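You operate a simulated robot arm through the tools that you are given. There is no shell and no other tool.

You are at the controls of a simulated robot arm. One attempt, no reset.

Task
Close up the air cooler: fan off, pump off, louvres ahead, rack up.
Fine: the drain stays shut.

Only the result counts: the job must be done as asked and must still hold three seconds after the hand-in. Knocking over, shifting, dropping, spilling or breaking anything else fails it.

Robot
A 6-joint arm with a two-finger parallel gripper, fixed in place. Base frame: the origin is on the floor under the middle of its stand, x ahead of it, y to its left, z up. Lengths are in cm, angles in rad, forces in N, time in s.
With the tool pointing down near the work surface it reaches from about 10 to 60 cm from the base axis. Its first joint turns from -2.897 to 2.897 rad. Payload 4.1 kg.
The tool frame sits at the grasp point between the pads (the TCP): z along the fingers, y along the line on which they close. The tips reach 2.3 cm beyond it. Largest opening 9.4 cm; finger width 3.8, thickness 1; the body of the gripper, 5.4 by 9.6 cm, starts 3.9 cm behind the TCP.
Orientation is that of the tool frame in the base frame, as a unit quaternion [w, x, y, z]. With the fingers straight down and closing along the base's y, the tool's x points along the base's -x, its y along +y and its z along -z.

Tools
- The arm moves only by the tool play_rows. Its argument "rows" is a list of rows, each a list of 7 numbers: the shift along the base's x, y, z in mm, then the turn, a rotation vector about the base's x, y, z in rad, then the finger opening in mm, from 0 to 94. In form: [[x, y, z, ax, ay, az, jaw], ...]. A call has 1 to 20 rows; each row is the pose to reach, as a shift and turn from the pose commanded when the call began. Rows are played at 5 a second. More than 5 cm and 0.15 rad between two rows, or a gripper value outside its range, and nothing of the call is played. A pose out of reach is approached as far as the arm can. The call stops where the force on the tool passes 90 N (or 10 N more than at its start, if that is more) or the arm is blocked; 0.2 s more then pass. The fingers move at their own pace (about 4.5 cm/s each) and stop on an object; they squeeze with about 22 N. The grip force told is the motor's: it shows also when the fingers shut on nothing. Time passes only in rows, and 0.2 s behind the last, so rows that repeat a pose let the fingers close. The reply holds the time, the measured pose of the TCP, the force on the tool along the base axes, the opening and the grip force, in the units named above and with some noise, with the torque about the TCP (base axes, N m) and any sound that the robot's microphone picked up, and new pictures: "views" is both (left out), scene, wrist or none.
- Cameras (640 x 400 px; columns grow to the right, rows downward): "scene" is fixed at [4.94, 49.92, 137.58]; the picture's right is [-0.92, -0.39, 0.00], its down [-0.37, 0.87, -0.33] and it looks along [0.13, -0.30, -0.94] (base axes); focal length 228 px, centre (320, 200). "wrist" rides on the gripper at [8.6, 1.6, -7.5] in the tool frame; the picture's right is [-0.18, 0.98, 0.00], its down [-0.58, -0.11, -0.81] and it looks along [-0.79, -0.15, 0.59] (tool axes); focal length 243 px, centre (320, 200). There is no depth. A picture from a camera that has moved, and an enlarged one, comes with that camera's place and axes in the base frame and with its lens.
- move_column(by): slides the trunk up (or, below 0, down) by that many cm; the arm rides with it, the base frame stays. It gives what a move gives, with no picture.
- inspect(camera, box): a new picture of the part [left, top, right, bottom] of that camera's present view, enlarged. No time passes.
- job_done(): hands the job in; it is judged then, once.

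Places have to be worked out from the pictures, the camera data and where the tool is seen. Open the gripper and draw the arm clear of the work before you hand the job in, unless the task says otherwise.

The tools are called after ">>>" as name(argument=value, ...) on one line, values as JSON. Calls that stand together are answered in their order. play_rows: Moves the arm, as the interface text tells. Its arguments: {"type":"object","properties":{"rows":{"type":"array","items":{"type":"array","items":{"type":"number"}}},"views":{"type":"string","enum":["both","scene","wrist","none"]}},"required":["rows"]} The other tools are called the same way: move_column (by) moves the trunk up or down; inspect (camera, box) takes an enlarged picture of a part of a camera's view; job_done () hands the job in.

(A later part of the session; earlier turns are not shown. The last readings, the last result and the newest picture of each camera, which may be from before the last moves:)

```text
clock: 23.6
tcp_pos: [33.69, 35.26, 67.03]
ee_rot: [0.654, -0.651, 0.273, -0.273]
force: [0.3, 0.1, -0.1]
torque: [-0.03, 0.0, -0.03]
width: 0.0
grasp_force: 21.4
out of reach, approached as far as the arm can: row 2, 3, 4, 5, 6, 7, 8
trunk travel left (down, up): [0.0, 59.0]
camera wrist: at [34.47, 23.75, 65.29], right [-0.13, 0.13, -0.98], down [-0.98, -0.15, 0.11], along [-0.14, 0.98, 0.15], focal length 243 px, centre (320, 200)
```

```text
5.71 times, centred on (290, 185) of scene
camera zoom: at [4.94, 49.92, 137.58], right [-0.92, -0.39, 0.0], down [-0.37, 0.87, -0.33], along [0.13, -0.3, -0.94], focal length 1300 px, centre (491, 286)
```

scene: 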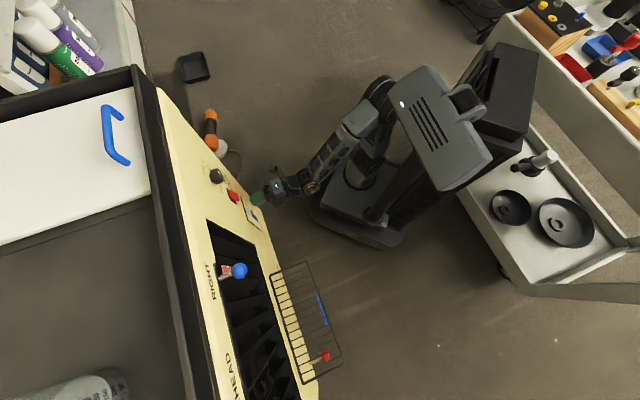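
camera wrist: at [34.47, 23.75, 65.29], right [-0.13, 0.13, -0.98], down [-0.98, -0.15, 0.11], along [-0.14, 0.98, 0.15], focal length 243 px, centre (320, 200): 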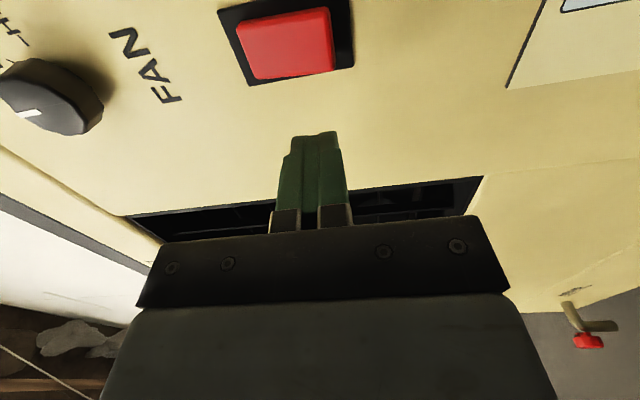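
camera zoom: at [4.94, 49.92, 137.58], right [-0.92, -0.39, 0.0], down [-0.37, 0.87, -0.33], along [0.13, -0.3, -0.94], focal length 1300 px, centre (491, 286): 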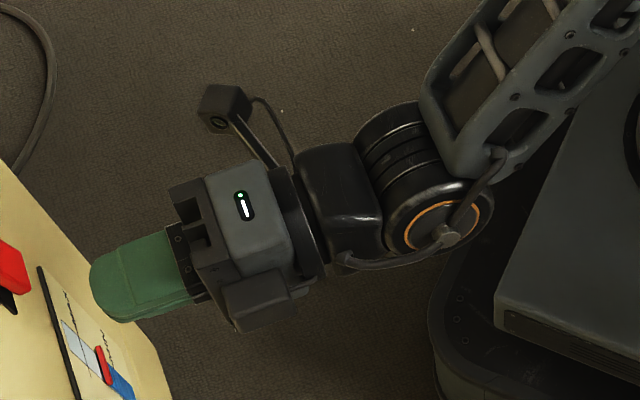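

The wrist is a roll–pitch–roll type that can't bend upward relative to the forearm, so a horizontal tool at this low height is out of range, but a tool pitched about 35° down should be fine. I'll tilt it down while moving in front of the rocker, staying a few cm off.

>>> play_rows(rows=[[0, 0, 0, -0.085, 0.085, 0, 0], [0, 0, 0, -0.17, 0.17, 0, 0], [7, -6, 0, -0.255, 0.255, 0, 0], [14, -12, 0, -0.34, 0.34, 0, 0], [21, -18, 0, -0.43, 0.43, 0, 0], [28, -24, 0, -0.43, 0.43, 0, 0], [28, -24, 0, -0.43, 0.43, 0, 0]], views="both")

>>> inspect(camera="scene", box=[205, 160, 275, 220])

>>> inspect(camera="wrist", box=[160, 0, 480, 240])

```text
clock: 25.1
tcp_pos: [36.36, 32.66, 66.65]
ee_rot: [-0.435, 0.811, -0.342, 0.191]
force: [0.1, -0.5, -0.2]
torque: [0.03, 0.01, 0.04]
width: 0.0
grasp_force: 22.5
out of reach, approached as far as the arm can: row 5, 6
trunk travel left (down, up): [0.0, 59.0]
camera wrist: at [37.11, 21.44, 69.55], right [-0.51, -0.25, -0.82], down [-0.85, 0.0, 0.53], along [-0.13, 0.97, -0.21], focal length 243 px, centre (320, 200)
```

scene: 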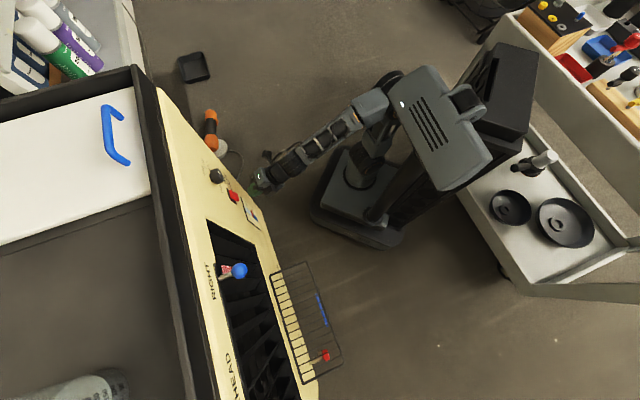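
wrist: 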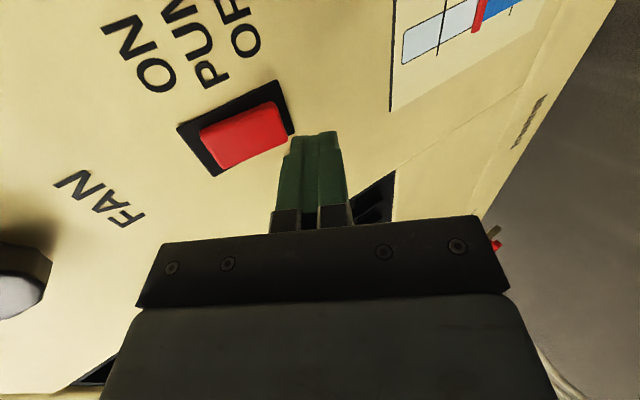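

```text
6.67 times, centred on (240, 190) of scene
camera zoom: at [4.94, 49.92, 137.58], right [-0.92, -0.39, 0.0], down [-0.37, 0.87, -0.33], along [0.13, -0.3, -0.94], focal length 1517 px, centre (853, 267)
```

zoom: 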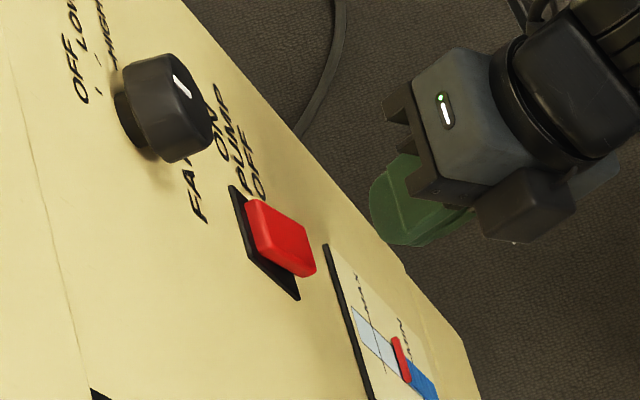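

```text
1.67 times, centred on (320, 120) of wrist
camera zoom: at [37.11, 21.44, 69.55], right [-0.51, -0.25, -0.82], down [-0.85, 0.0, 0.53], along [-0.13, 0.97, -0.21], focal length 404 px, centre (320, 333)
```

zoom: 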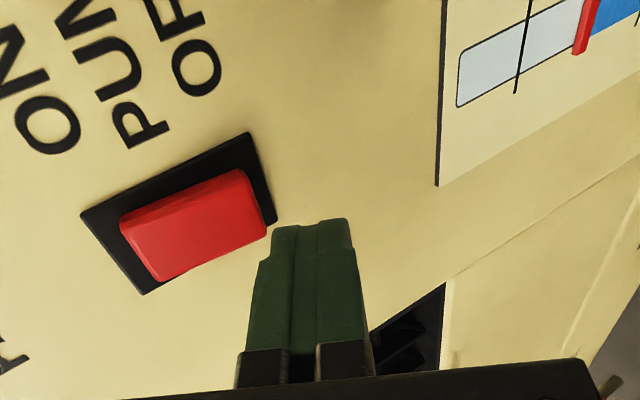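

The pose is now clean: u=2.62, n=48.8, z=66.65, pitched 33° down, so the leading tip edge is at z≈66 in line with the rocker's OFF end. I'll push straight in along the face normal in small steps.

>>> play_rows(rows=[[8, 8, -1, 0, 0, 0, 0], [16, 16, -2, 0, 0, 0, 0], [20, 20, -3, 0, 0, 0, 0], [22, 22, -3, 0, 0, 0, 0], [22, 22, -3, 0, 0, 0, 0]], views="both")

>>> inspect(camera="scene", box=[205, 160, 275, 220])

>>> inspect(camera="wrist", box=[160, 0, 480, 240])

```text
clock: 26.4
tcp_pos: [38.58, 34.84, 66.56]
ee_rot: [-0.43, 0.818, -0.339, 0.178]
force: [0.2, 0.4, -0.1]
torque: [-0.02, 0.04, 0.02]
width: 0.01
grasp_force: 22.3
trunk travel left (down, up): [0.0, 59.0]
camera wrist: at [39.61, 23.73, 69.39], right [-0.52, -0.26, -0.81], down [-0.84, -0.01, 0.55], along [-0.15, 0.96, -0.21], focal length 243 px, centre (320, 200)
```

scene: 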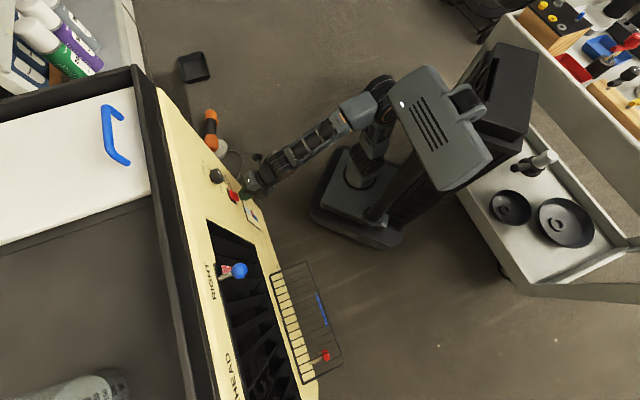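
wrist: 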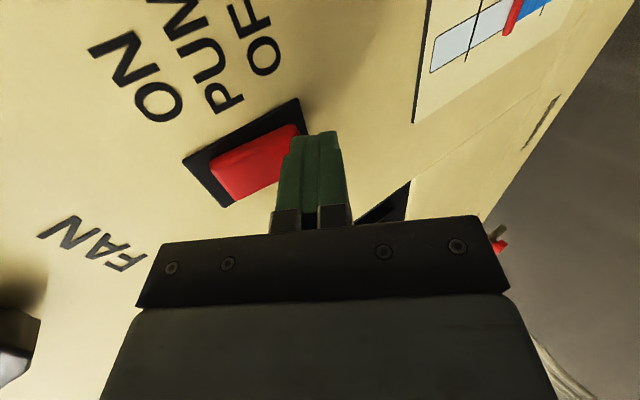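

```text
6.67 times, centred on (240, 190) of scene
camera zoom: at [4.94, 49.92, 137.58], right [-0.92, -0.39, 0.0], down [-0.37, 0.87, -0.33], along [0.13, -0.3, -0.94], focal length 1517 px, centre (853, 267)
```

zoom: 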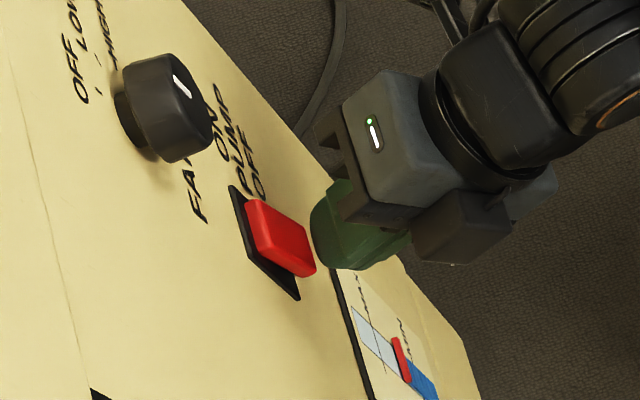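

```text
1.67 times, centred on (320, 120) of wrist
camera zoom: at [39.61, 23.73, 69.39], right [-0.52, -0.26, -0.81], down [-0.84, -0.01, 0.55], along [-0.15, 0.96, -0.21], focal length 404 px, centre (320, 333)
```

zoom: 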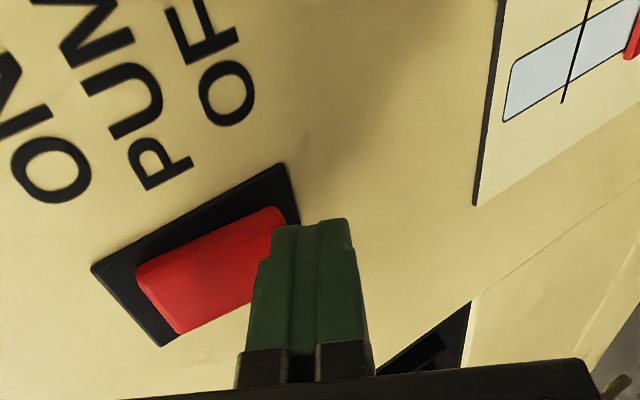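

No contact yet, and the rocker's lower end is at z≈65.6, so I'll raise the tip 3 mm for a better bite and press in about 1 cm more.

>>> play_rows(rows=[[0, 0, 3, 0, 0, 0, 0], [2, 2, 3, 0, 0, 0, 0], [4, 4, 3, 0, 0, 0, 0], [5.5, 5.5, 3, 0, 0, 0, 0], [7, 7, 3, 0, 0, 0, 0], [7, 7, 3, 0, 0, 0, 0]], views="both")

>>> inspect(camera="scene", box=[205, 160, 275, 220])

>>> inspect(camera="wrist", box=[160, 0, 480, 240])

```text
clock: 27.8
tcp_pos: [39.1, 35.32, 66.83]
ee_rot: [-0.429, 0.818, -0.34, 0.178]
force: [-33.0, -31.1, 4.1]
torque: [-0.14, 0.15, 0.13]
width: 0.03
grasp_force: 22.3
trunk travel left (down, up): [0.0, 59.0]
camera wrist: at [40.17, 24.21, 69.78], right [-0.53, -0.26, -0.81], down [-0.84, -0.01, 0.55], along [-0.15, 0.96, -0.21], focal length 243 px, centre (320, 200)
```

scene: 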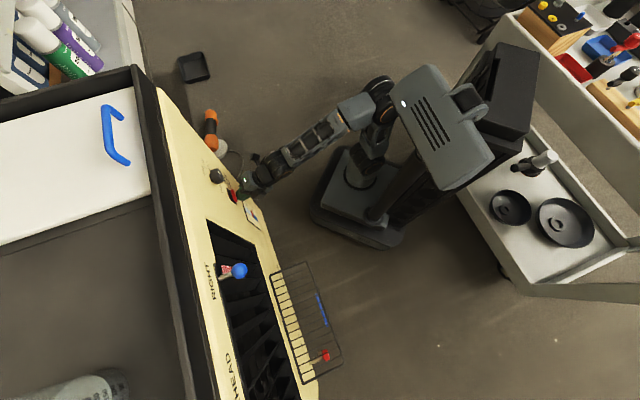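
wrist: 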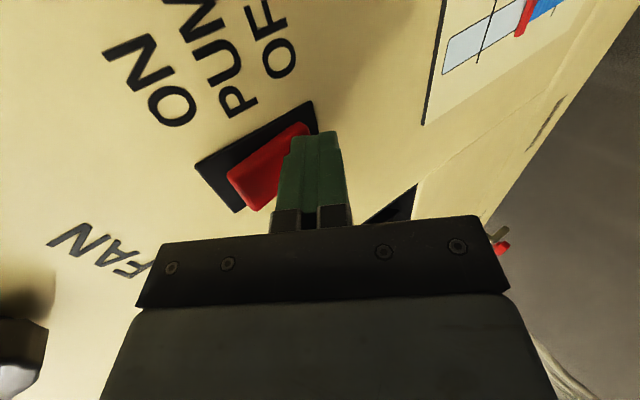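

```text
6.67 times, centred on (240, 190) of scene
camera zoom: at [4.94, 49.92, 137.58], right [-0.92, -0.39, 0.0], down [-0.37, 0.87, -0.33], along [0.13, -0.3, -0.94], focal length 1517 px, centre (853, 267)
```

zoom: 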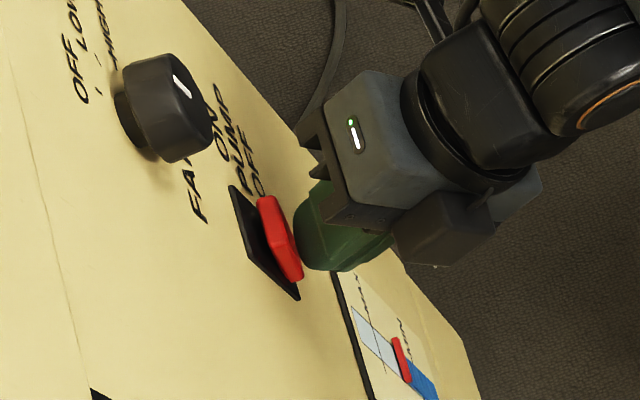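

```text
1.67 times, centred on (320, 120) of wrist
camera zoom: at [40.17, 24.21, 69.78], right [-0.53, -0.26, -0.81], down [-0.84, -0.01, 0.55], along [-0.15, 0.96, -0.21], focal length 404 px, centre (320, 333)
```

zoom: 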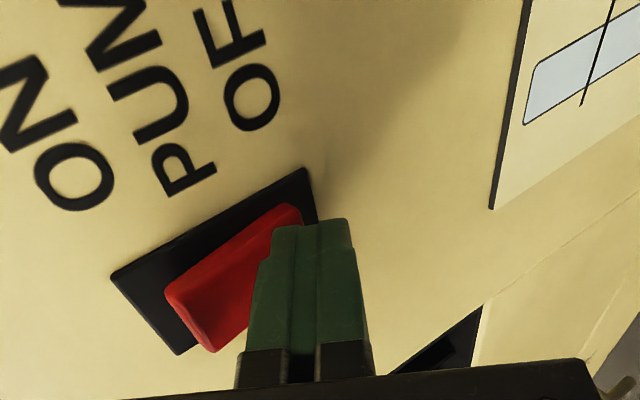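

The rocker has visibly flipped—its top end now stands proud—and the 45 N reading shows it is against its stop. I'll back away and check it stays at OFF.

>>> play_rows(rows=[[-5, -5, 0, 0, 0, 0, 0], [-18, -18, 0, 0, 0, 0, 0], [-36, -36, 0, 0, 0, 0, 0], [-50, -50, 0, 0, 0, 0, 0], [-50, -50, 0, 0, 0, 0, 0]], views="both")

>>> inspect(camera="scene", box=[205, 160, 275, 220])

>>> inspect(camera="scene", box=[195, 230, 275, 300])

```text
clock: 28.9
tcp_pos: [34.21, 30.51, 67.05]
ee_rot: [-0.43, 0.818, -0.339, 0.178]
force: [0.4, 0.4, 0.5]
torque: [0.0, 0.0, 0.0]
width: 0.01
grasp_force: 22.0
trunk travel left (down, up): [0.0, 59.0]
camera wrist: at [35.32, 19.31, 69.77], right [-0.52, -0.26, -0.81], down [-0.84, -0.01, 0.55], along [-0.15, 0.96, -0.21], focal length 243 px, centre (320, 200)
```

scene: 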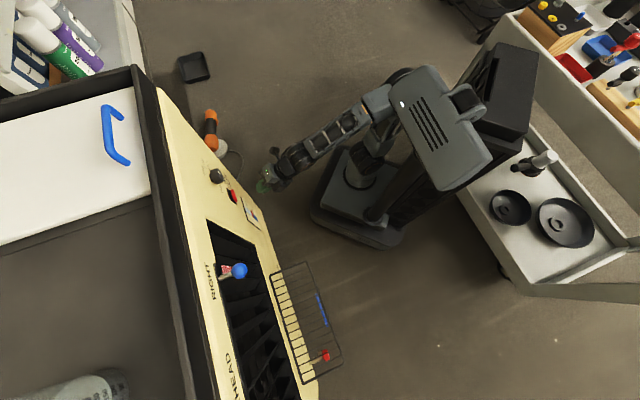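
wrist: 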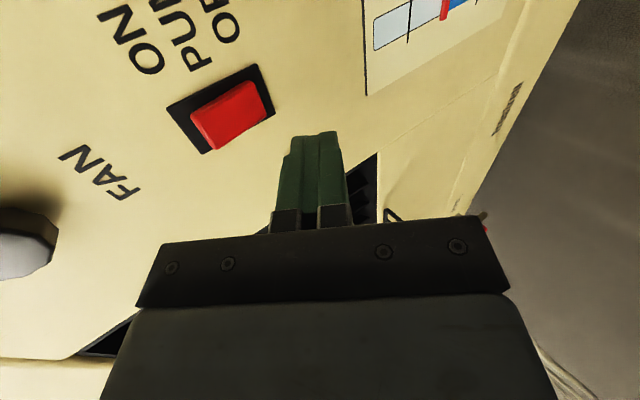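

```text
6.67 times, centred on (240, 190) of scene
camera zoom: at [4.94, 49.92, 137.58], right [-0.92, -0.39, 0.0], down [-0.37, 0.87, -0.33], along [0.13, -0.3, -0.94], focal length 1517 px, centre (853, 267)
```

zoom: 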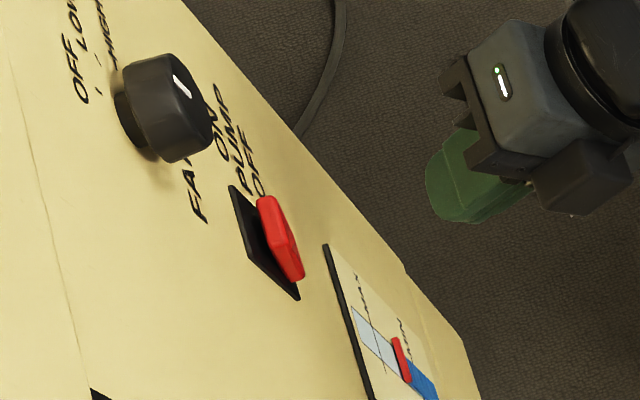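

```text
5.71 times, centred on (235, 265) of scene
camera zoom: at [4.94, 49.92, 137.58], right [-0.92, -0.39, 0.0], down [-0.37, 0.87, -0.33], along [0.13, -0.3, -0.94], focal length 1300 px, centre (806, -171)
```

zoom: 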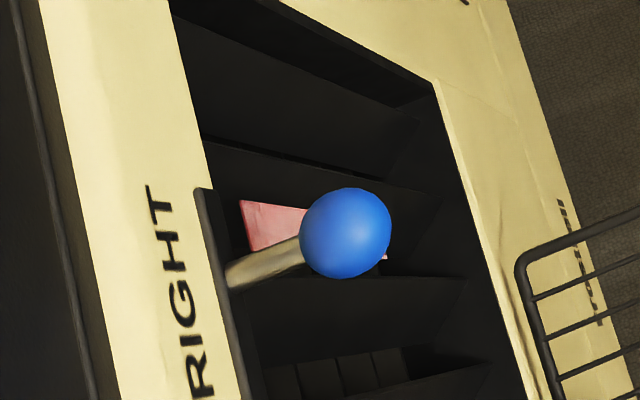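

The pump rocker is at OFF and holds, and the ribbon now hangs limp, so the fan is off too. Next is the louvre lever, with its ball at u≈-25, n≈51.6, z≈94.9 and AHEAD at u≈-39.9; I'll raise the trunk to bring the arm to that height.

>>> move_column(by=29)

```text
clock: 31.9
tcp_pos: [34.2, 30.45, 95.79]
ee_rot: [-0.43, 0.817, -0.34, 0.179]
force: [-0.4, -0.6, 0.2]
torque: [0.0, -0.01, -0.04]
width: 0.02
grasp_force: 21.8
trunk travel left (down, up): [-29.0, 30.0]
```

The trunk is up. Now I'll roll the wrist back so the jaws close sideways, open them, and travel along the face to a standoff in front of and above the lever ball.

>>> play_rows(rows=[[-17, 16, 3, 0.0833, 0.0833, -0.0811, 30], [-35, 33, 6, 0.1666, 0.1666, -0.1622, 60], [-53, 50, 10, 0.25, 0.25, -0.2433, 70], [-71, 67, 13, 0.3333, 0.3333, -0.3244, 70], [-89, 84, 16, 0.4166, 0.4166, -0.4055, 70], [-107, 101, 19, 0.5, 0.5, -0.4866, 70], [-125, 119, 22, 0.5833, 0.5833, -0.5677, 70], [-143, 136, 25, 0.6666, 0.6666, -0.6488, 70], [-161, 153, 28, 0.75, 0.75, -0.73, 70], [-180, 171, 32, 0.8333, 0.8333, -0.811, 70], [-200, 190, 36, 0.916, 0.916, -0.892, 70], [-200, 190, 36, 0.916, 0.916, -0.892, 70]], views="both")

```text
clock: 34.5
tcp_pos: [14.32, 49.52, 99.65]
ee_rot: [0.43, -0.336, 0.819, 0.178]
force: [0.9, 0.1, 0.3]
torque: [-0.04, 0.0, -0.02]
width: 7.01
grasp_force: 0.0
trunk travel left (down, up): [-29.0, 30.0]
camera wrist: at [5.27, 42.84, 96.58], right [-0.62, 0.77, 0.15], down [-0.16, -0.31, 0.94], along [0.77, 0.55, 0.32], focal length 243 px, centre (320, 200)
```

scene: 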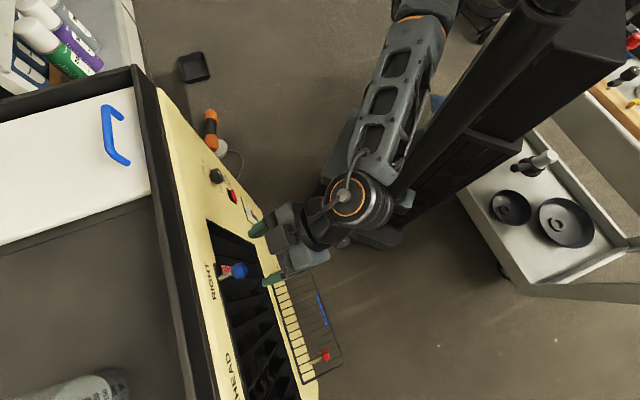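
wrist: 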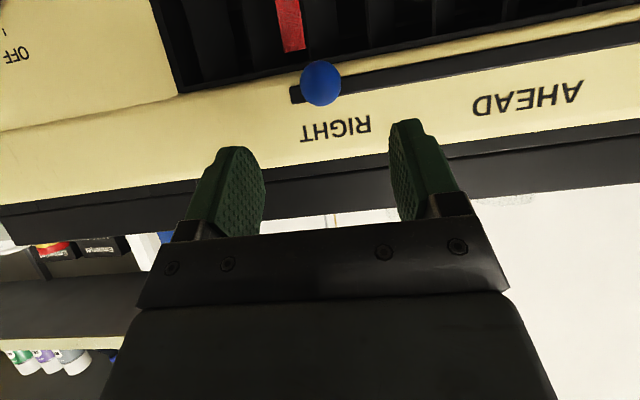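

I'm at the standoff and the ball re-measures at u≈-24.95, n≈51.6, z≈94.6, dead centre between the jaws. I'll advance along the finger axis so the ball sits at the grasp point.

>>> play_rows(rows=[[12, 12, -13, 0, 0, 0, 70], [24, 24, -26, 0, 0, 0, 70], [36, 36, -39, 0, 0, 0, 70], [45, 45, -49, 0, 0, 0, 70], [45, 45, -49, 0, 0, 0, 70]], views="both")

>>> inspect(camera="wrist", box=[160, 40, 480, 240])

>>> inspect(camera="scene", box=[195, 220, 305, 310])

```text
clock: 35.7
tcp_pos: [18.96, 54.2, 94.52]
ee_rot: [0.429, -0.337, 0.819, 0.178]
force: [0.3, 1.0, -0.8]
torque: [-0.03, 0.0, 0.04]
width: 7.02
grasp_force: 0.1
trunk travel left (down, up): [-29.0, 30.0]
camera wrist: at [9.88, 47.47, 91.71], right [-0.62, 0.77, 0.15], down [-0.16, -0.31, 0.94], along [0.77, 0.55, 0.32], focal length 243 px, centre (320, 200)
```

scene: 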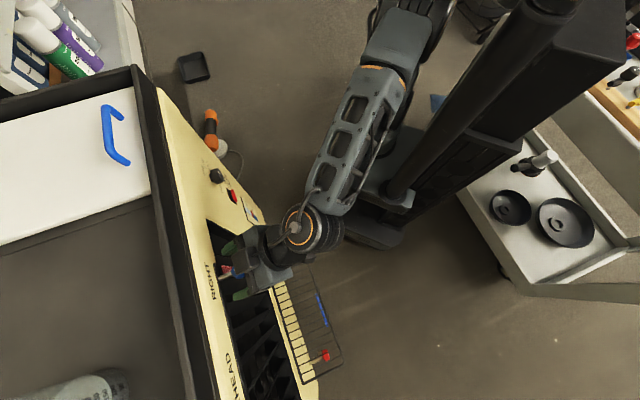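
wrist: 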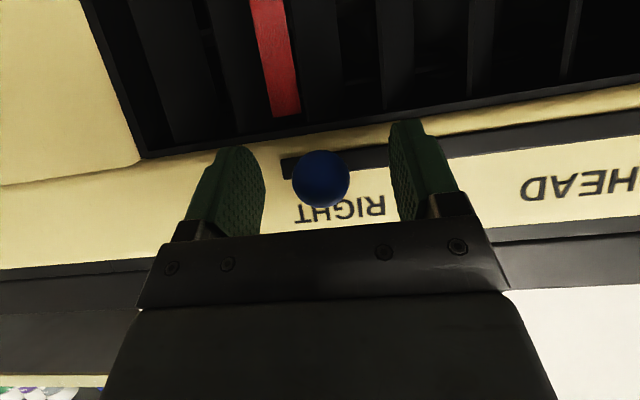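

```text
2.00 times, centred on (320, 140) of wrist
camera zoom: at [9.88, 47.47, 91.71], right [-0.62, 0.77, 0.15], down [-0.16, -0.31, 0.94], along [0.77, 0.55, 0.32], focal length 485 px, centre (320, 320)
```

zoom: 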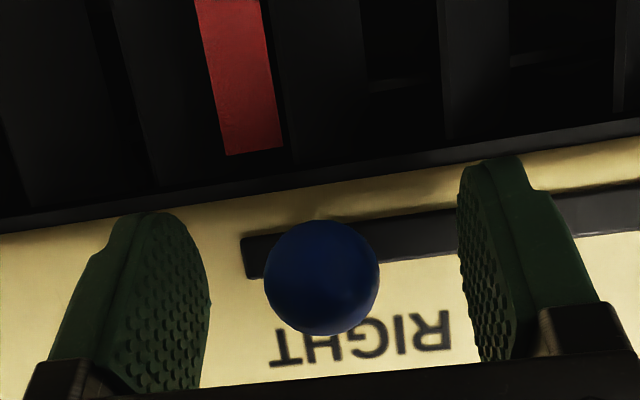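

```text
4.44 times, centred on (250, 265) of scene
camera zoom: at [4.94, 49.92, 137.58], right [-0.92, -0.39, 0.0], down [-0.37, 0.87, -0.33], along [0.13, -0.3, -0.94], focal length 1011 px, centre (631, -89)
```

zoom: 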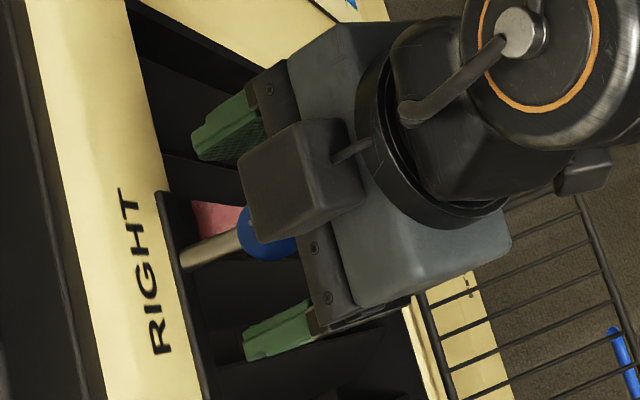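

The TCP is on the ball within about 2 mm. I'll close the jaws on it.

>>> play_rows(rows=[[0, 0, 0, 0, 0, 0, 50], [0, 0, 0, 0, 0, 0, 30], [0, 0, 0, 0, 0, 0, 15], [0, 0, 0, 0, 0, 0, 15], [0, 0, 0, 0, 0, 0, 15]], views="wrist")

```text
clock: 36.9
tcp_pos: [18.84, 54.14, 94.62]
ee_rot: [0.429, -0.338, 0.818, 0.179]
force: [-1.4, 1.8, -0.2]
torque: [0.03, -0.03, 0.0]
width: 2.69
grasp_force: 45.2
trunk travel left (down, up): [-29.0, 30.0]
camera wrist: at [9.84, 47.47, 91.72], right [-0.62, 0.77, 0.15], down [-0.16, -0.31, 0.94], along [0.77, 0.56, 0.32], focal length 243 px, centre (320, 200)
```

wrist: 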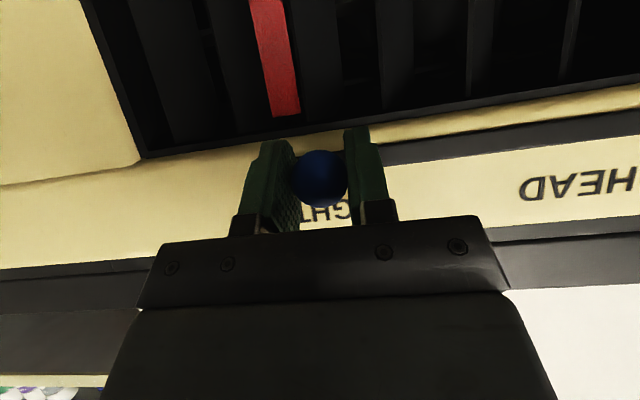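

The ball is gripped (2.69 cm) with almost no side load. I'll slide it along the slot toward AHEAD, first 5 cm, to check how the lever follows.

>>> play_rows(rows=[[-7, 7, 0, 0, 0, 0, 15], [-14, 14, 0, 0, 0, 0, 15], [-21, 21, 0, 0, 0, 0, 15], [-28, 28, 0, 0, 0, 0, 15], [-35, 35, 0, 0, 0, 0, 15], [-35, 35, 0, 0, 0, 0, 15]], views="both")

```text
clock: 38.3
tcp_pos: [15.39, 57.61, 94.7]
ee_rot: [0.43, -0.336, 0.819, 0.178]
force: [20.4, 19.3, 10.8]
torque: [0.22, -0.31, -0.09]
width: 2.65
grasp_force: 44.7
trunk travel left (down, up): [-29.0, 30.0]
camera wrist: at [6.43, 50.88, 91.71], right [-0.62, 0.77, 0.15], down [-0.16, -0.31, 0.94], along [0.77, 0.55, 0.32], focal length 243 px, centre (320, 200)
```

scene: 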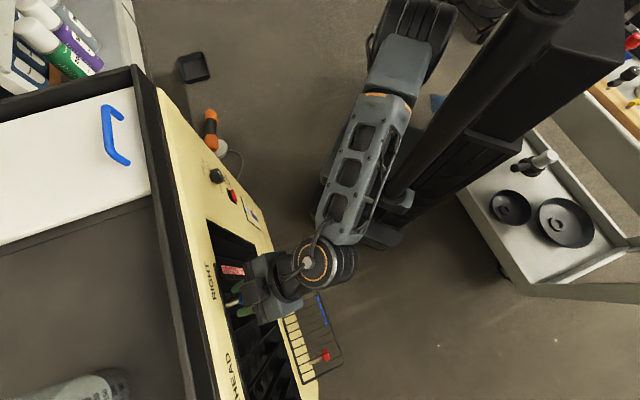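
wrist: 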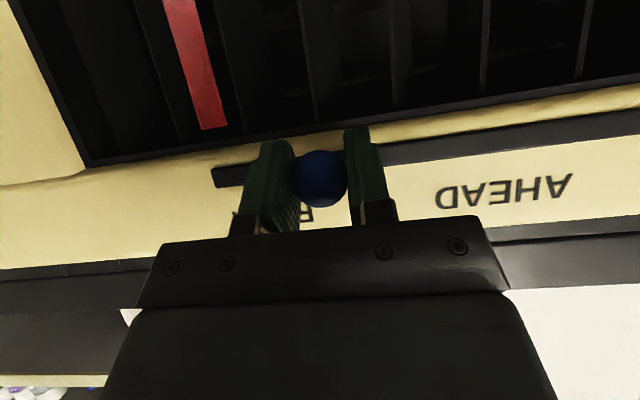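

The lever follows well, now at u≈-29.9, but the tight grip is building a 28 N pull toward the face. I'll loosen the jaws to 3 cm so they just straddle the ball, then keep pushing toward AHEAD.

>>> play_rows(rows=[[0, 0, 0, 0, 0, 0, 30], [0, 0, 0, 0, 0, 0, 30], [-8, 8, 0, 0, 0, 0, 30], [-16, 16, 0, 0, 0, 0, 30], [-24, 24, 0, 0, 0, 0, 30], [-32, 32, 0, 0, 0, 0, 30], [-40, 40, 0, 0, 0, 0, 30], [-40, 40, 0, 0, 0, 0, 30]], views="both")

```text
clock: 40.1
tcp_pos: [11.28, 61.52, 94.56]
ee_rot: [0.429, -0.337, 0.819, 0.178]
force: [0.4, -0.2, -0.8]
torque: [-0.01, -0.03, 0.02]
width: 3.01
grasp_force: 0.0
trunk travel left (down, up): [-29.0, 30.0]
camera wrist: at [2.23, 54.77, 91.69], right [-0.62, 0.77, 0.15], down [-0.16, -0.31, 0.94], along [0.77, 0.56, 0.32], focal length 243 px, centre (320, 200)
```

scene: 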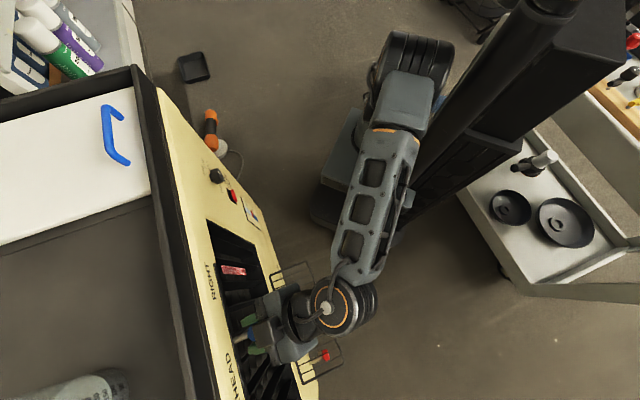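
wrist: 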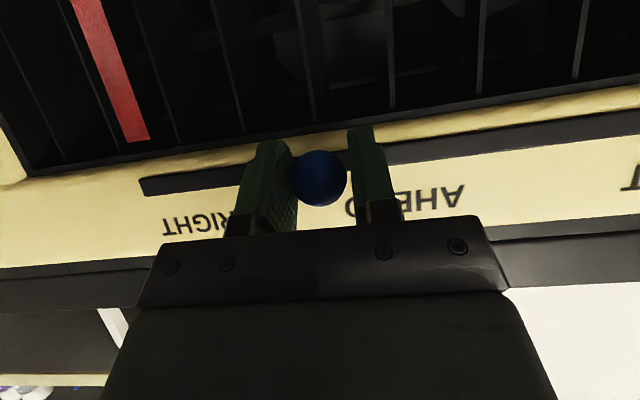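

Force is now near zero and the ball is at u≈-35.4 with the vanes turning. I'll push about 4.4 cm further to bring it to the AHEAD mark.

>>> play_rows(rows=[[-8, 8, 0, 0, 0, 0, 30], [-16, 16, 0, 0, 0, 0, 30], [-24, 24, 0, 0, 0, 0, 30], [-31, 31, 0, 0, 0, 0, 30], [-31, 31, 0, 0, 0, 0, 30]], views="both")

>>> inspect(camera="wrist", box=[160, 0, 640, 240])

>>> inspect(camera="scene", box=[190, 250, 330, 400])

```text
clock: 41.3
tcp_pos: [8.24, 64.65, 94.56]
ee_rot: [0.43, -0.337, 0.819, 0.178]
force: [-0.4, -0.3, -0.6]
torque: [0.0, -0.04, 0.01]
width: 3.0
grasp_force: 0.1
trunk travel left (down, up): [-29.0, 30.0]
camera wrist: at [-0.85, 57.95, 91.71], right [-0.62, 0.77, 0.15], down [-0.16, -0.31, 0.94], along [0.77, 0.56, 0.32], focal length 243 px, centre (320, 200)
```

scene: 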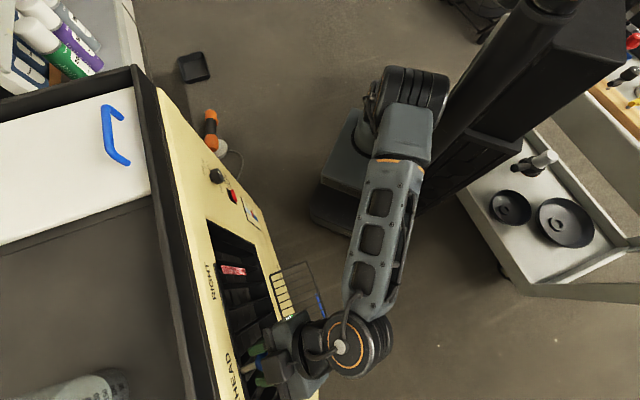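
wrist: 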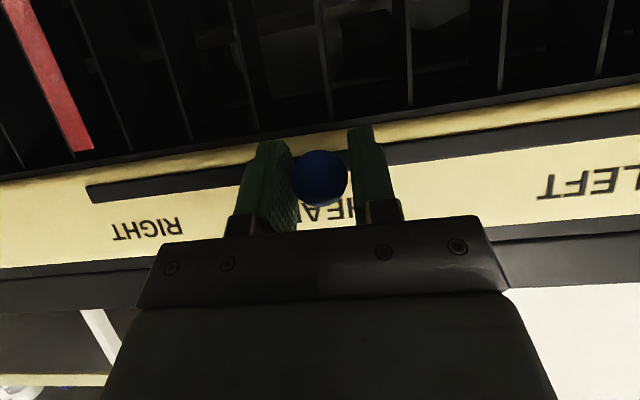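

```text
1.33 times, centred on (400, 120) of wrist
camera zoom: at [-0.85, 57.95, 91.71], right [-0.62, 0.77, 0.15], down [-0.16, -0.31, 0.94], along [0.77, 0.56, 0.32], focal length 324 px, centre (213, 307)
```

zoom: 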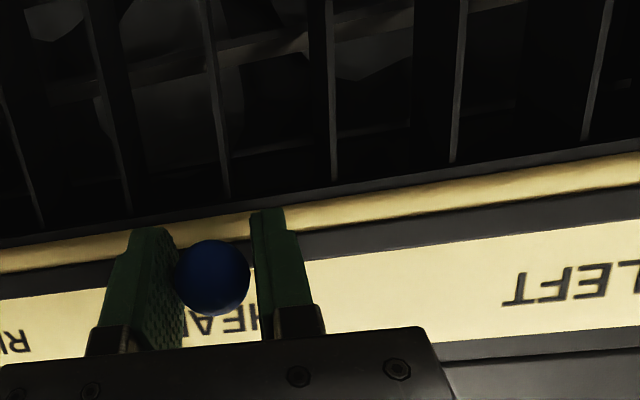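

```text
2.67 times, centred on (260, 325) of scene
camera zoom: at [4.94, 49.92, 137.58], right [-0.92, -0.39, 0.0], down [-0.37, 0.87, -0.33], along [0.13, -0.3, -0.94], focal length 607 px, centre (480, -133)
```

zoom: 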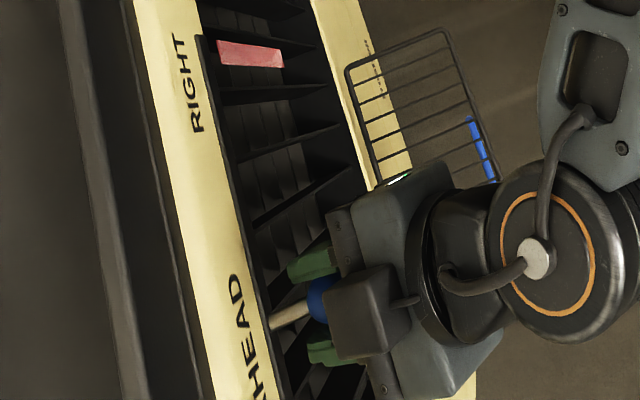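

The ball is about 2 mm short of the slot's midpoint (u≈-40.0, midway between RIGHT and LEFT). I'll nudge 1.5 mm further, close gently to centre the ball, then open wide.

>>> play_rows(rows=[[-1.1, 1.1, 0, 0, 0, 0, 30], [-1.1, 1.1, 0, 0, 0, 0, 20], [-1.1, 1.1, 0, 0, 0, 0, 20], [-1.1, 1.1, 0, 0, 0, 0, 40], [-1.1, 1.1, 0, 0, 0, 0, 70], [-1.1, 1.1, 0, 0, 0, 0, 70]], views="wrist")

>>> inspect(camera="wrist", box=[160, 40, 480, 240])

```text
clock: 42.7
tcp_pos: [8.01, 64.75, 94.53]
ee_rot: [0.429, -0.338, 0.819, 0.178]
force: [-0.5, -0.6, 0.1]
torque: [-0.03, -0.03, 0.0]
width: 6.99
grasp_force: 0.0
trunk travel left (down, up): [-29.0, 30.0]
camera wrist: at [-0.98, 58.1, 91.72], right [-0.62, 0.77, 0.15], down [-0.16, -0.31, 0.94], along [0.77, 0.56, 0.32], focal length 243 px, centre (320, 200)
```

wrist: 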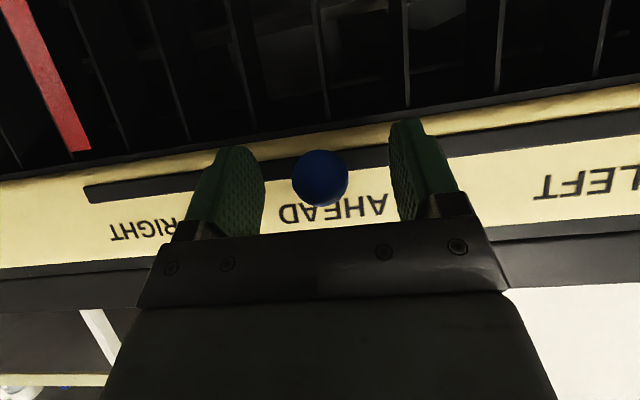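

```text
2.00 times, centred on (320, 140) of wrist
camera zoom: at [-0.98, 58.1, 91.72], right [-0.62, 0.77, 0.15], down [-0.16, -0.31, 0.94], along [0.77, 0.56, 0.32], focal length 485 px, centre (320, 320)
```

zoom: 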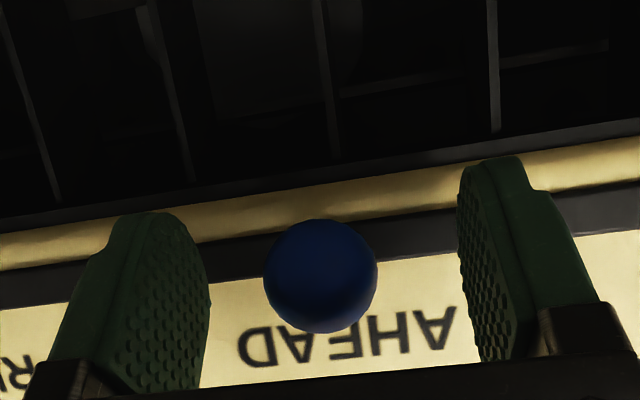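

The ball now sits right over the centre of the AHEAD label (u≈-40.1, label ≈-40.1). I'll back out along the finger axis and check the result.

>>> play_rows(rows=[[-12, -12, 12, 0, 0, 0, 70], [-24, -24, 24, 0, 0, 0, 70], [-36, -36, 36, 0, 0, 0, 70], [-48, -48, 46, 0, 0, 0, 70], [-70, -70, 50, 0, 0, 0, 70], [-90, -90, 50, 0, 0, 0, 40], [-90, -90, 50, 0, 0, 0, 0]], views="both")

>>> inspect(camera="scene", box=[190, 250, 350, 400])

>>> inspect(camera="wrist", box=[160, 0, 640, 240])

```text
clock: 44.5
tcp_pos: [4.21, 56.48, 98.34]
ee_rot: [0.436, -0.306, 0.833, 0.147]
force: [-0.3, 0.1, 0.0]
torque: [-0.01, -0.01, 0.0]
width: 0.0
grasp_force: 0.0
trunk travel left (down, up): [-29.0, 30.0]
stopped in row 7: the arm was blocked; the commanded pose is now the measured one
camera wrist: at [-5.42, 50.52, 95.41], right [-0.55, 0.83, 0.13], down [-0.19, -0.28, 0.94], along [0.81, 0.49, 0.31], focal length 243 px, centre (320, 200)
```

scene: 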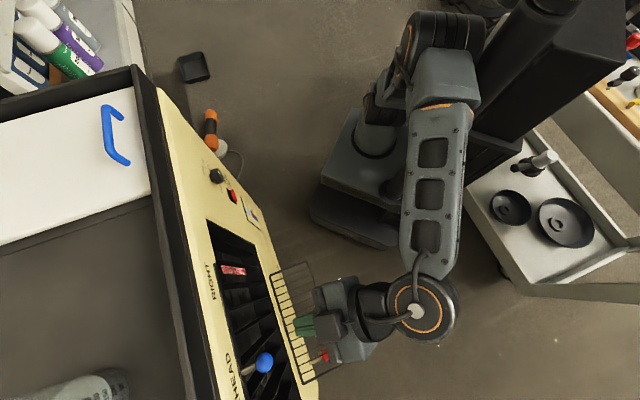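
wrist: 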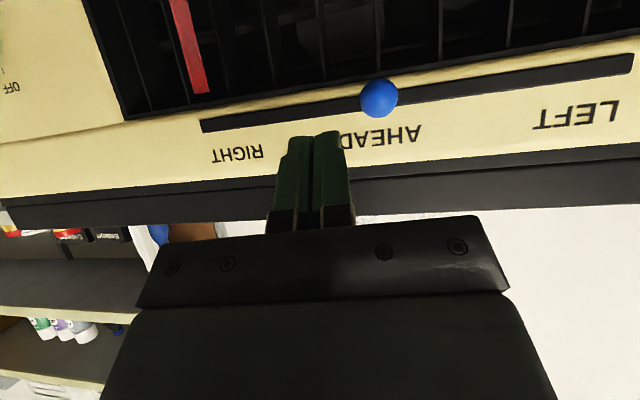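

```text
2.67 times, centred on (270, 325) of scene
camera zoom: at [4.94, 49.92, 137.58], right [-0.92, -0.39, 0.0], down [-0.37, 0.87, -0.33], along [0.13, -0.3, -0.94], focal length 607 px, centre (453, -133)
```

zoom: 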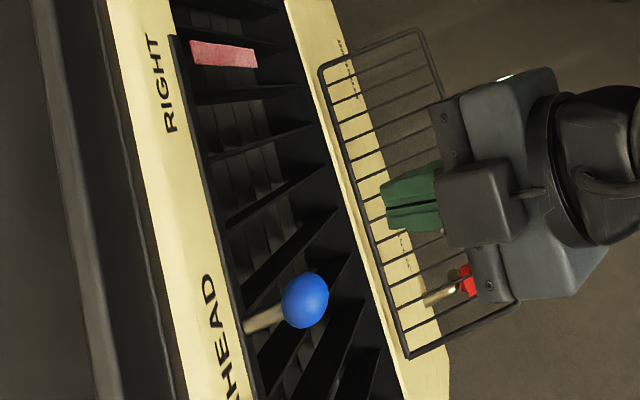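

```text
1.33 times, centred on (400, 120) of wrist
camera zoom: at [-5.42, 50.52, 95.41], right [-0.55, 0.83, 0.13], down [-0.19, -0.28, 0.94], along [0.81, 0.49, 0.31], focal length 324 px, centre (213, 307)
```

zoom: 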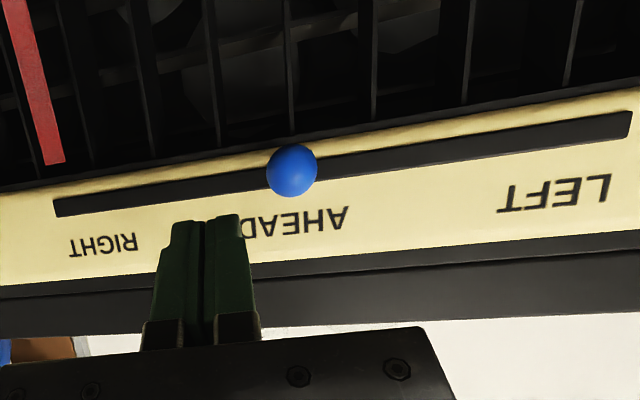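

The lever is confirmed at AHEAD (stick base u≈-40.3). The arm got blocked while backing off, probably against its own column when the wrist swung past 90° azimuth, so I'll retreat toward the base while yawing the tool more radially.

>>> play_rows(rows=[[10, -20, 0, 0, 0, 0.08, 0], [18, -50, 0, 0, 0, 0.16, 0], [25, -80, 0, 0, 0, 0.24, 0], [32, -110, 0, 0, 0, 0.32, 0], [38, -140, 0, 0, 0, 0.37, 0], [38, -140, 0, 0, 0, 0.37, 0]], views="scene")

```text
clock: 45.9
tcp_pos: [7.77, 42.38, 98.29]
ee_rot: [0.402, -0.455, 0.762, 0.225]
force: [-0.1, -0.4, -0.1]
torque: [-0.02, 0.03, -0.02]
width: 0.01
grasp_force: 22.1
trunk travel left (down, up): [-29.0, 30.0]
```

scene: 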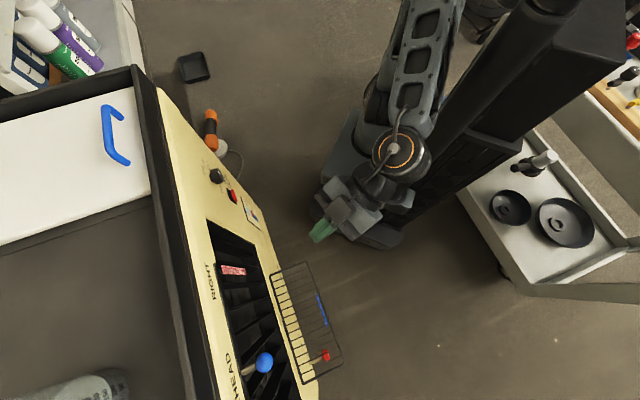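

The arm is clear and pitched 35° down at azimuth 60°. I'll lower the trunk fully to work at rack height; the TCP stays about 6 cm in front of the rack's edge and well above it.

>>> move_column(by=-29)

>>> play_rows(rows=[[0, 0, 0, 0, 0, 0, 0]], views="both")

>>> inspect(camera="wrist", box=[200, 0, 640, 220])

>>> inspect(camera="scene", box=[260, 250, 360, 400])

```text
clock: 48.8
tcp_pos: [7.8, 42.38, 69.31]
ee_rot: [0.403, -0.454, 0.762, 0.225]
force: [0.2, 0.0, -0.3]
torque: [0.01, 0.04, 0.01]
width: 0.0
grasp_force: 22.3
trunk travel left (down, up): [0.0, 59.0]
```

```text
clock: 49.2
tcp_pos: [7.67, 42.4, 69.25]
ee_rot: [0.401, -0.455, 0.762, 0.225]
force: [-0.2, 0.5, 0.1]
torque: [-0.03, -0.04, 0.04]
width: 0.0
grasp_force: 22.2
trunk travel left (down, up): [0.0, 59.0]
camera wrist: at [1.0, 33.42, 66.41], right [-0.81, 0.57, 0.13], down [-0.08, -0.33, 0.94], along [0.58, 0.75, 0.31], focal length 243 px, centre (320, 200)
```

scene: 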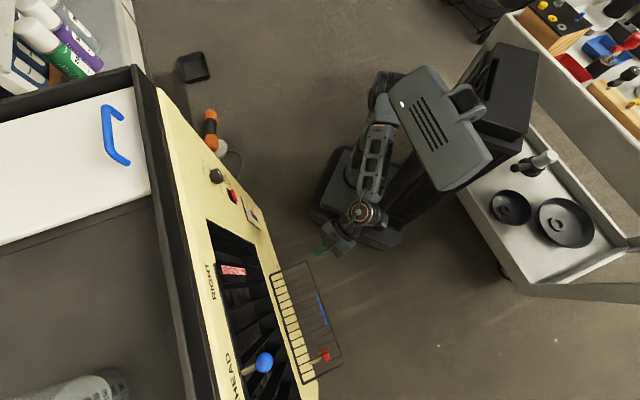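
wrist: 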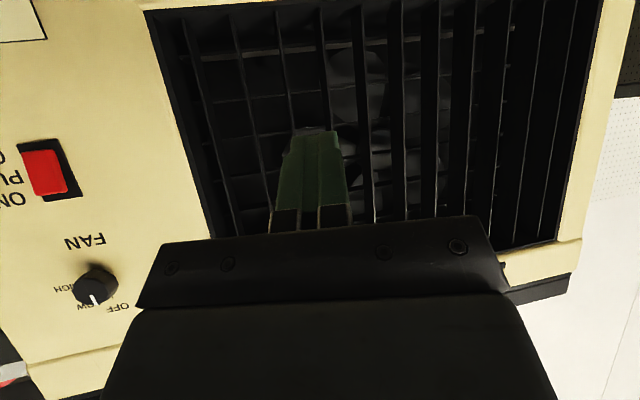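

```text
1.45 times, centred on (420, 110) of wrist
camera zoom: at [1.0, 33.42, 66.41], right [-0.81, 0.57, 0.13], down [-0.08, -0.33, 0.94], along [0.58, 0.75, 0.31], focal length 353 px, centre (174, 331)
```

zoom: 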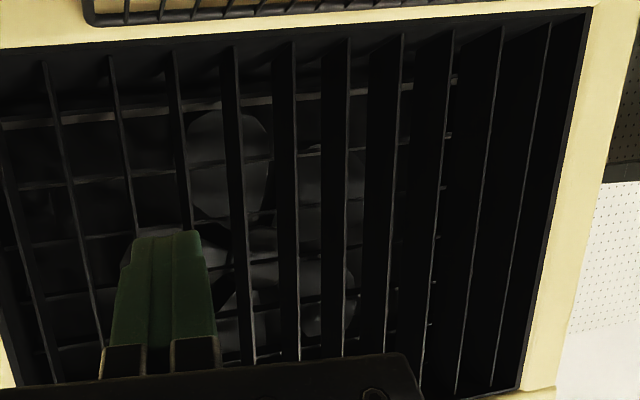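

```text
2.67 times, centred on (310, 325) of scene
camera zoom: at [4.94, 49.92, 137.58], right [-0.92, -0.39, 0.0], down [-0.37, 0.87, -0.33], along [0.13, -0.3, -0.94], focal length 607 px, centre (347, -133)
```

zoom: 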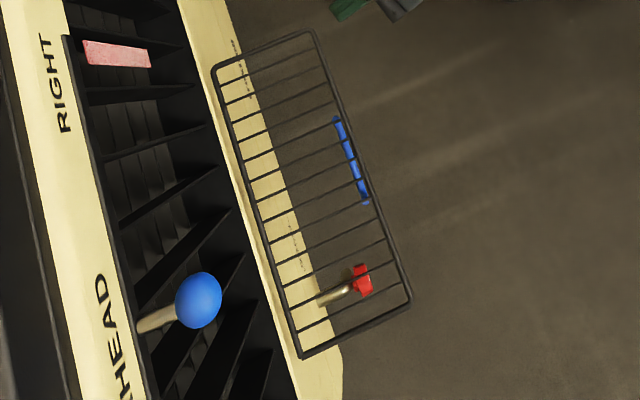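

From here the vanes are edge-on straight ahead and the fan knob reads OFF. Now I'll roll the wrist so the closed fingers lie flat (wide side across the rack bars) and the camera views the rack from its right end.

>>> play_rows(rows=[[0, 0, 0, -0.0583, -0.1013, 0.0821, 0], [0, 0, 0, -0.1166, -0.2026, 0.1642, 0], [0, 0, 0, -0.175, -0.304, 0.2463, 0], [0, 0, 0, -0.2333, -0.4053, 0.3284, 0], [0, 0, 0, -0.2916, -0.5066, 0.4105, 0], [0, 0, 0, -0.35, -0.608, 0.4926, 0], [0, 0, 0, -0.4083, -0.7093, 0.5747, 0], [0, 0, 0, -0.4666, -0.8106, 0.6568, 0], [0, 0, 0, -0.525, -0.912, 0.7389, 0], [0, 0, 0, -0.5833, -1.0133, 0.821, 0], [0, 0, 0, -0.641, -1.114, 0.903, 0], [0, 0, 0, -0.641, -1.114, 0.903, 0]], views="both")

>>> inspect(camera="wrist", box=[320, 0, 640, 220])

```text
clock: 51.8
tcp_pos: [7.77, 42.49, 69.24]
ee_rot: [-0.442, 0.861, -0.217, 0.126]
force: [-0.6, 0.3, 0.6]
torque: [-0.01, -0.01, 0.01]
width: 0.01
grasp_force: 22.0
trunk travel left (down, up): [0.0, 59.0]
camera wrist: at [11.85, 32.07, 72.38], right [-0.42, -0.42, -0.81], down [-0.81, -0.23, 0.54], along [-0.41, 0.88, -0.24], focal length 243 px, centre (320, 200)
```

scene: 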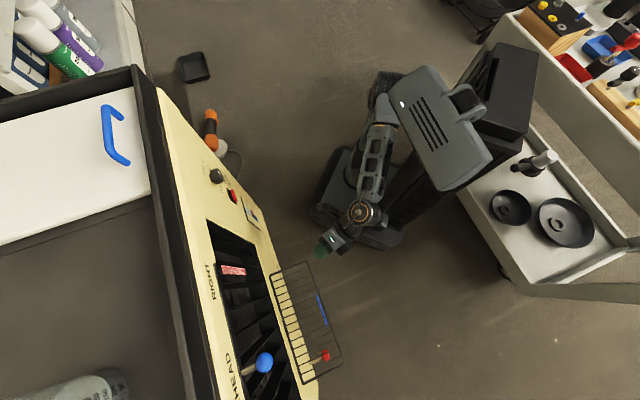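
wrist: 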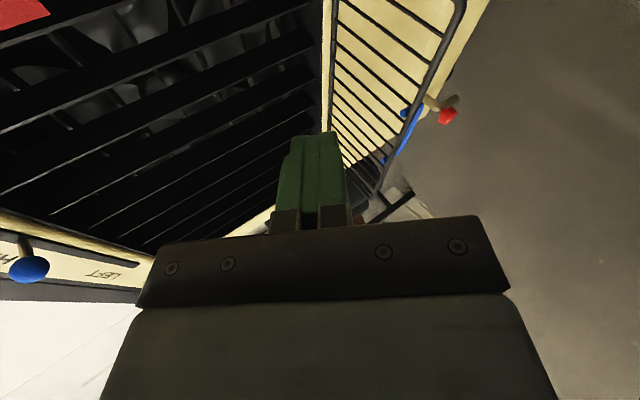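

```text
1.82 times, centred on (480, 110) of wrist
camera zoom: at [11.85, 32.07, 72.38], right [-0.42, -0.42, -0.81], down [-0.81, -0.23, 0.54], along [-0.41, 0.88, -0.24], focal length 441 px, centre (29, 364)
```

zoom: 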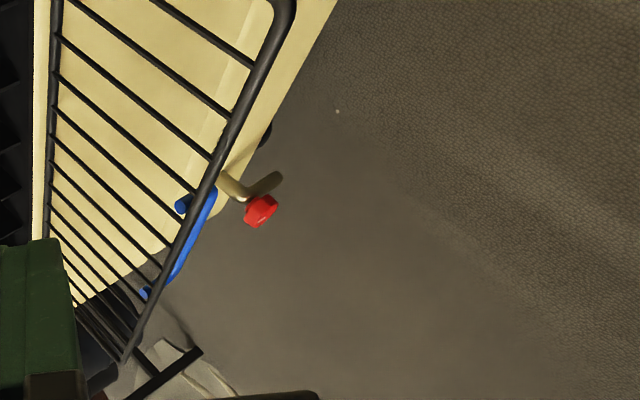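

I can now see the blue D-handle hanging under the outer rod at u≈-34…-44, with the rod at n≈41, z≈52.5 and the red drain tap far below. I'll lift the rack at u≈-29.5, clear of both, so I'll first lower the fingers in front of the rod.

>>> play_rows(rows=[[-9, 7, -20, 0, 0, 0, 0], [-18, 14, -50, 0, 0, 0, 0], [-27, 21, -80, 0, 0, 0, 0], [-36, 28, -110, 0, 0, 0, 0], [-36, 28, -110, 0, 0, 0, 0]], views="both")

```text
clock: 53.0
tcp_pos: [4.11, 45.3, 58.16]
ee_rot: [-0.442, 0.861, -0.217, 0.127]
force: [0.5, -0.2, -0.3]
torque: [0.0, -0.02, -0.02]
width: 0.0
grasp_force: 22.2
trunk travel left (down, up): [0.0, 59.0]
camera wrist: at [8.3, 35.0, 61.38], right [-0.42, -0.41, -0.81], down [-0.81, -0.23, 0.54], along [-0.41, 0.88, -0.24], focal length 243 px, centre (320, 200)
```

scene: 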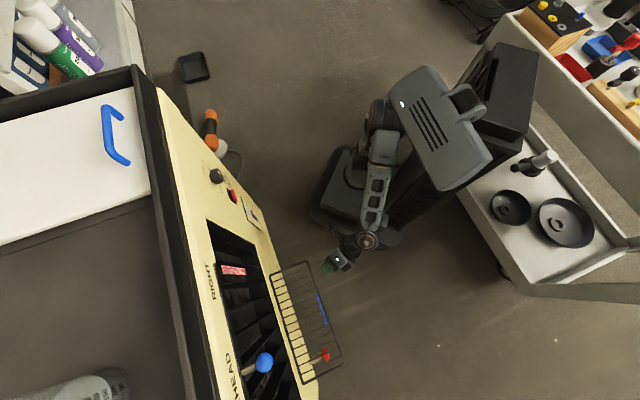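
wrist: 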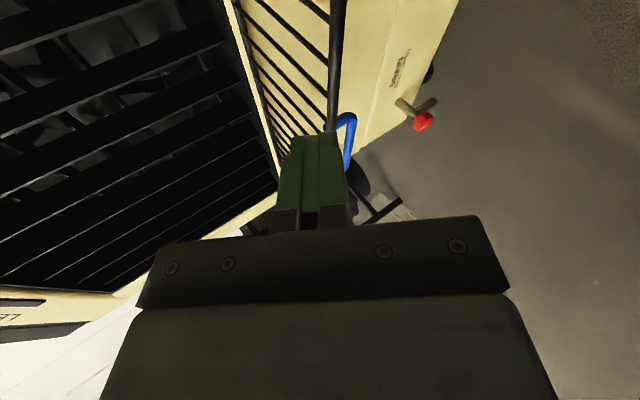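

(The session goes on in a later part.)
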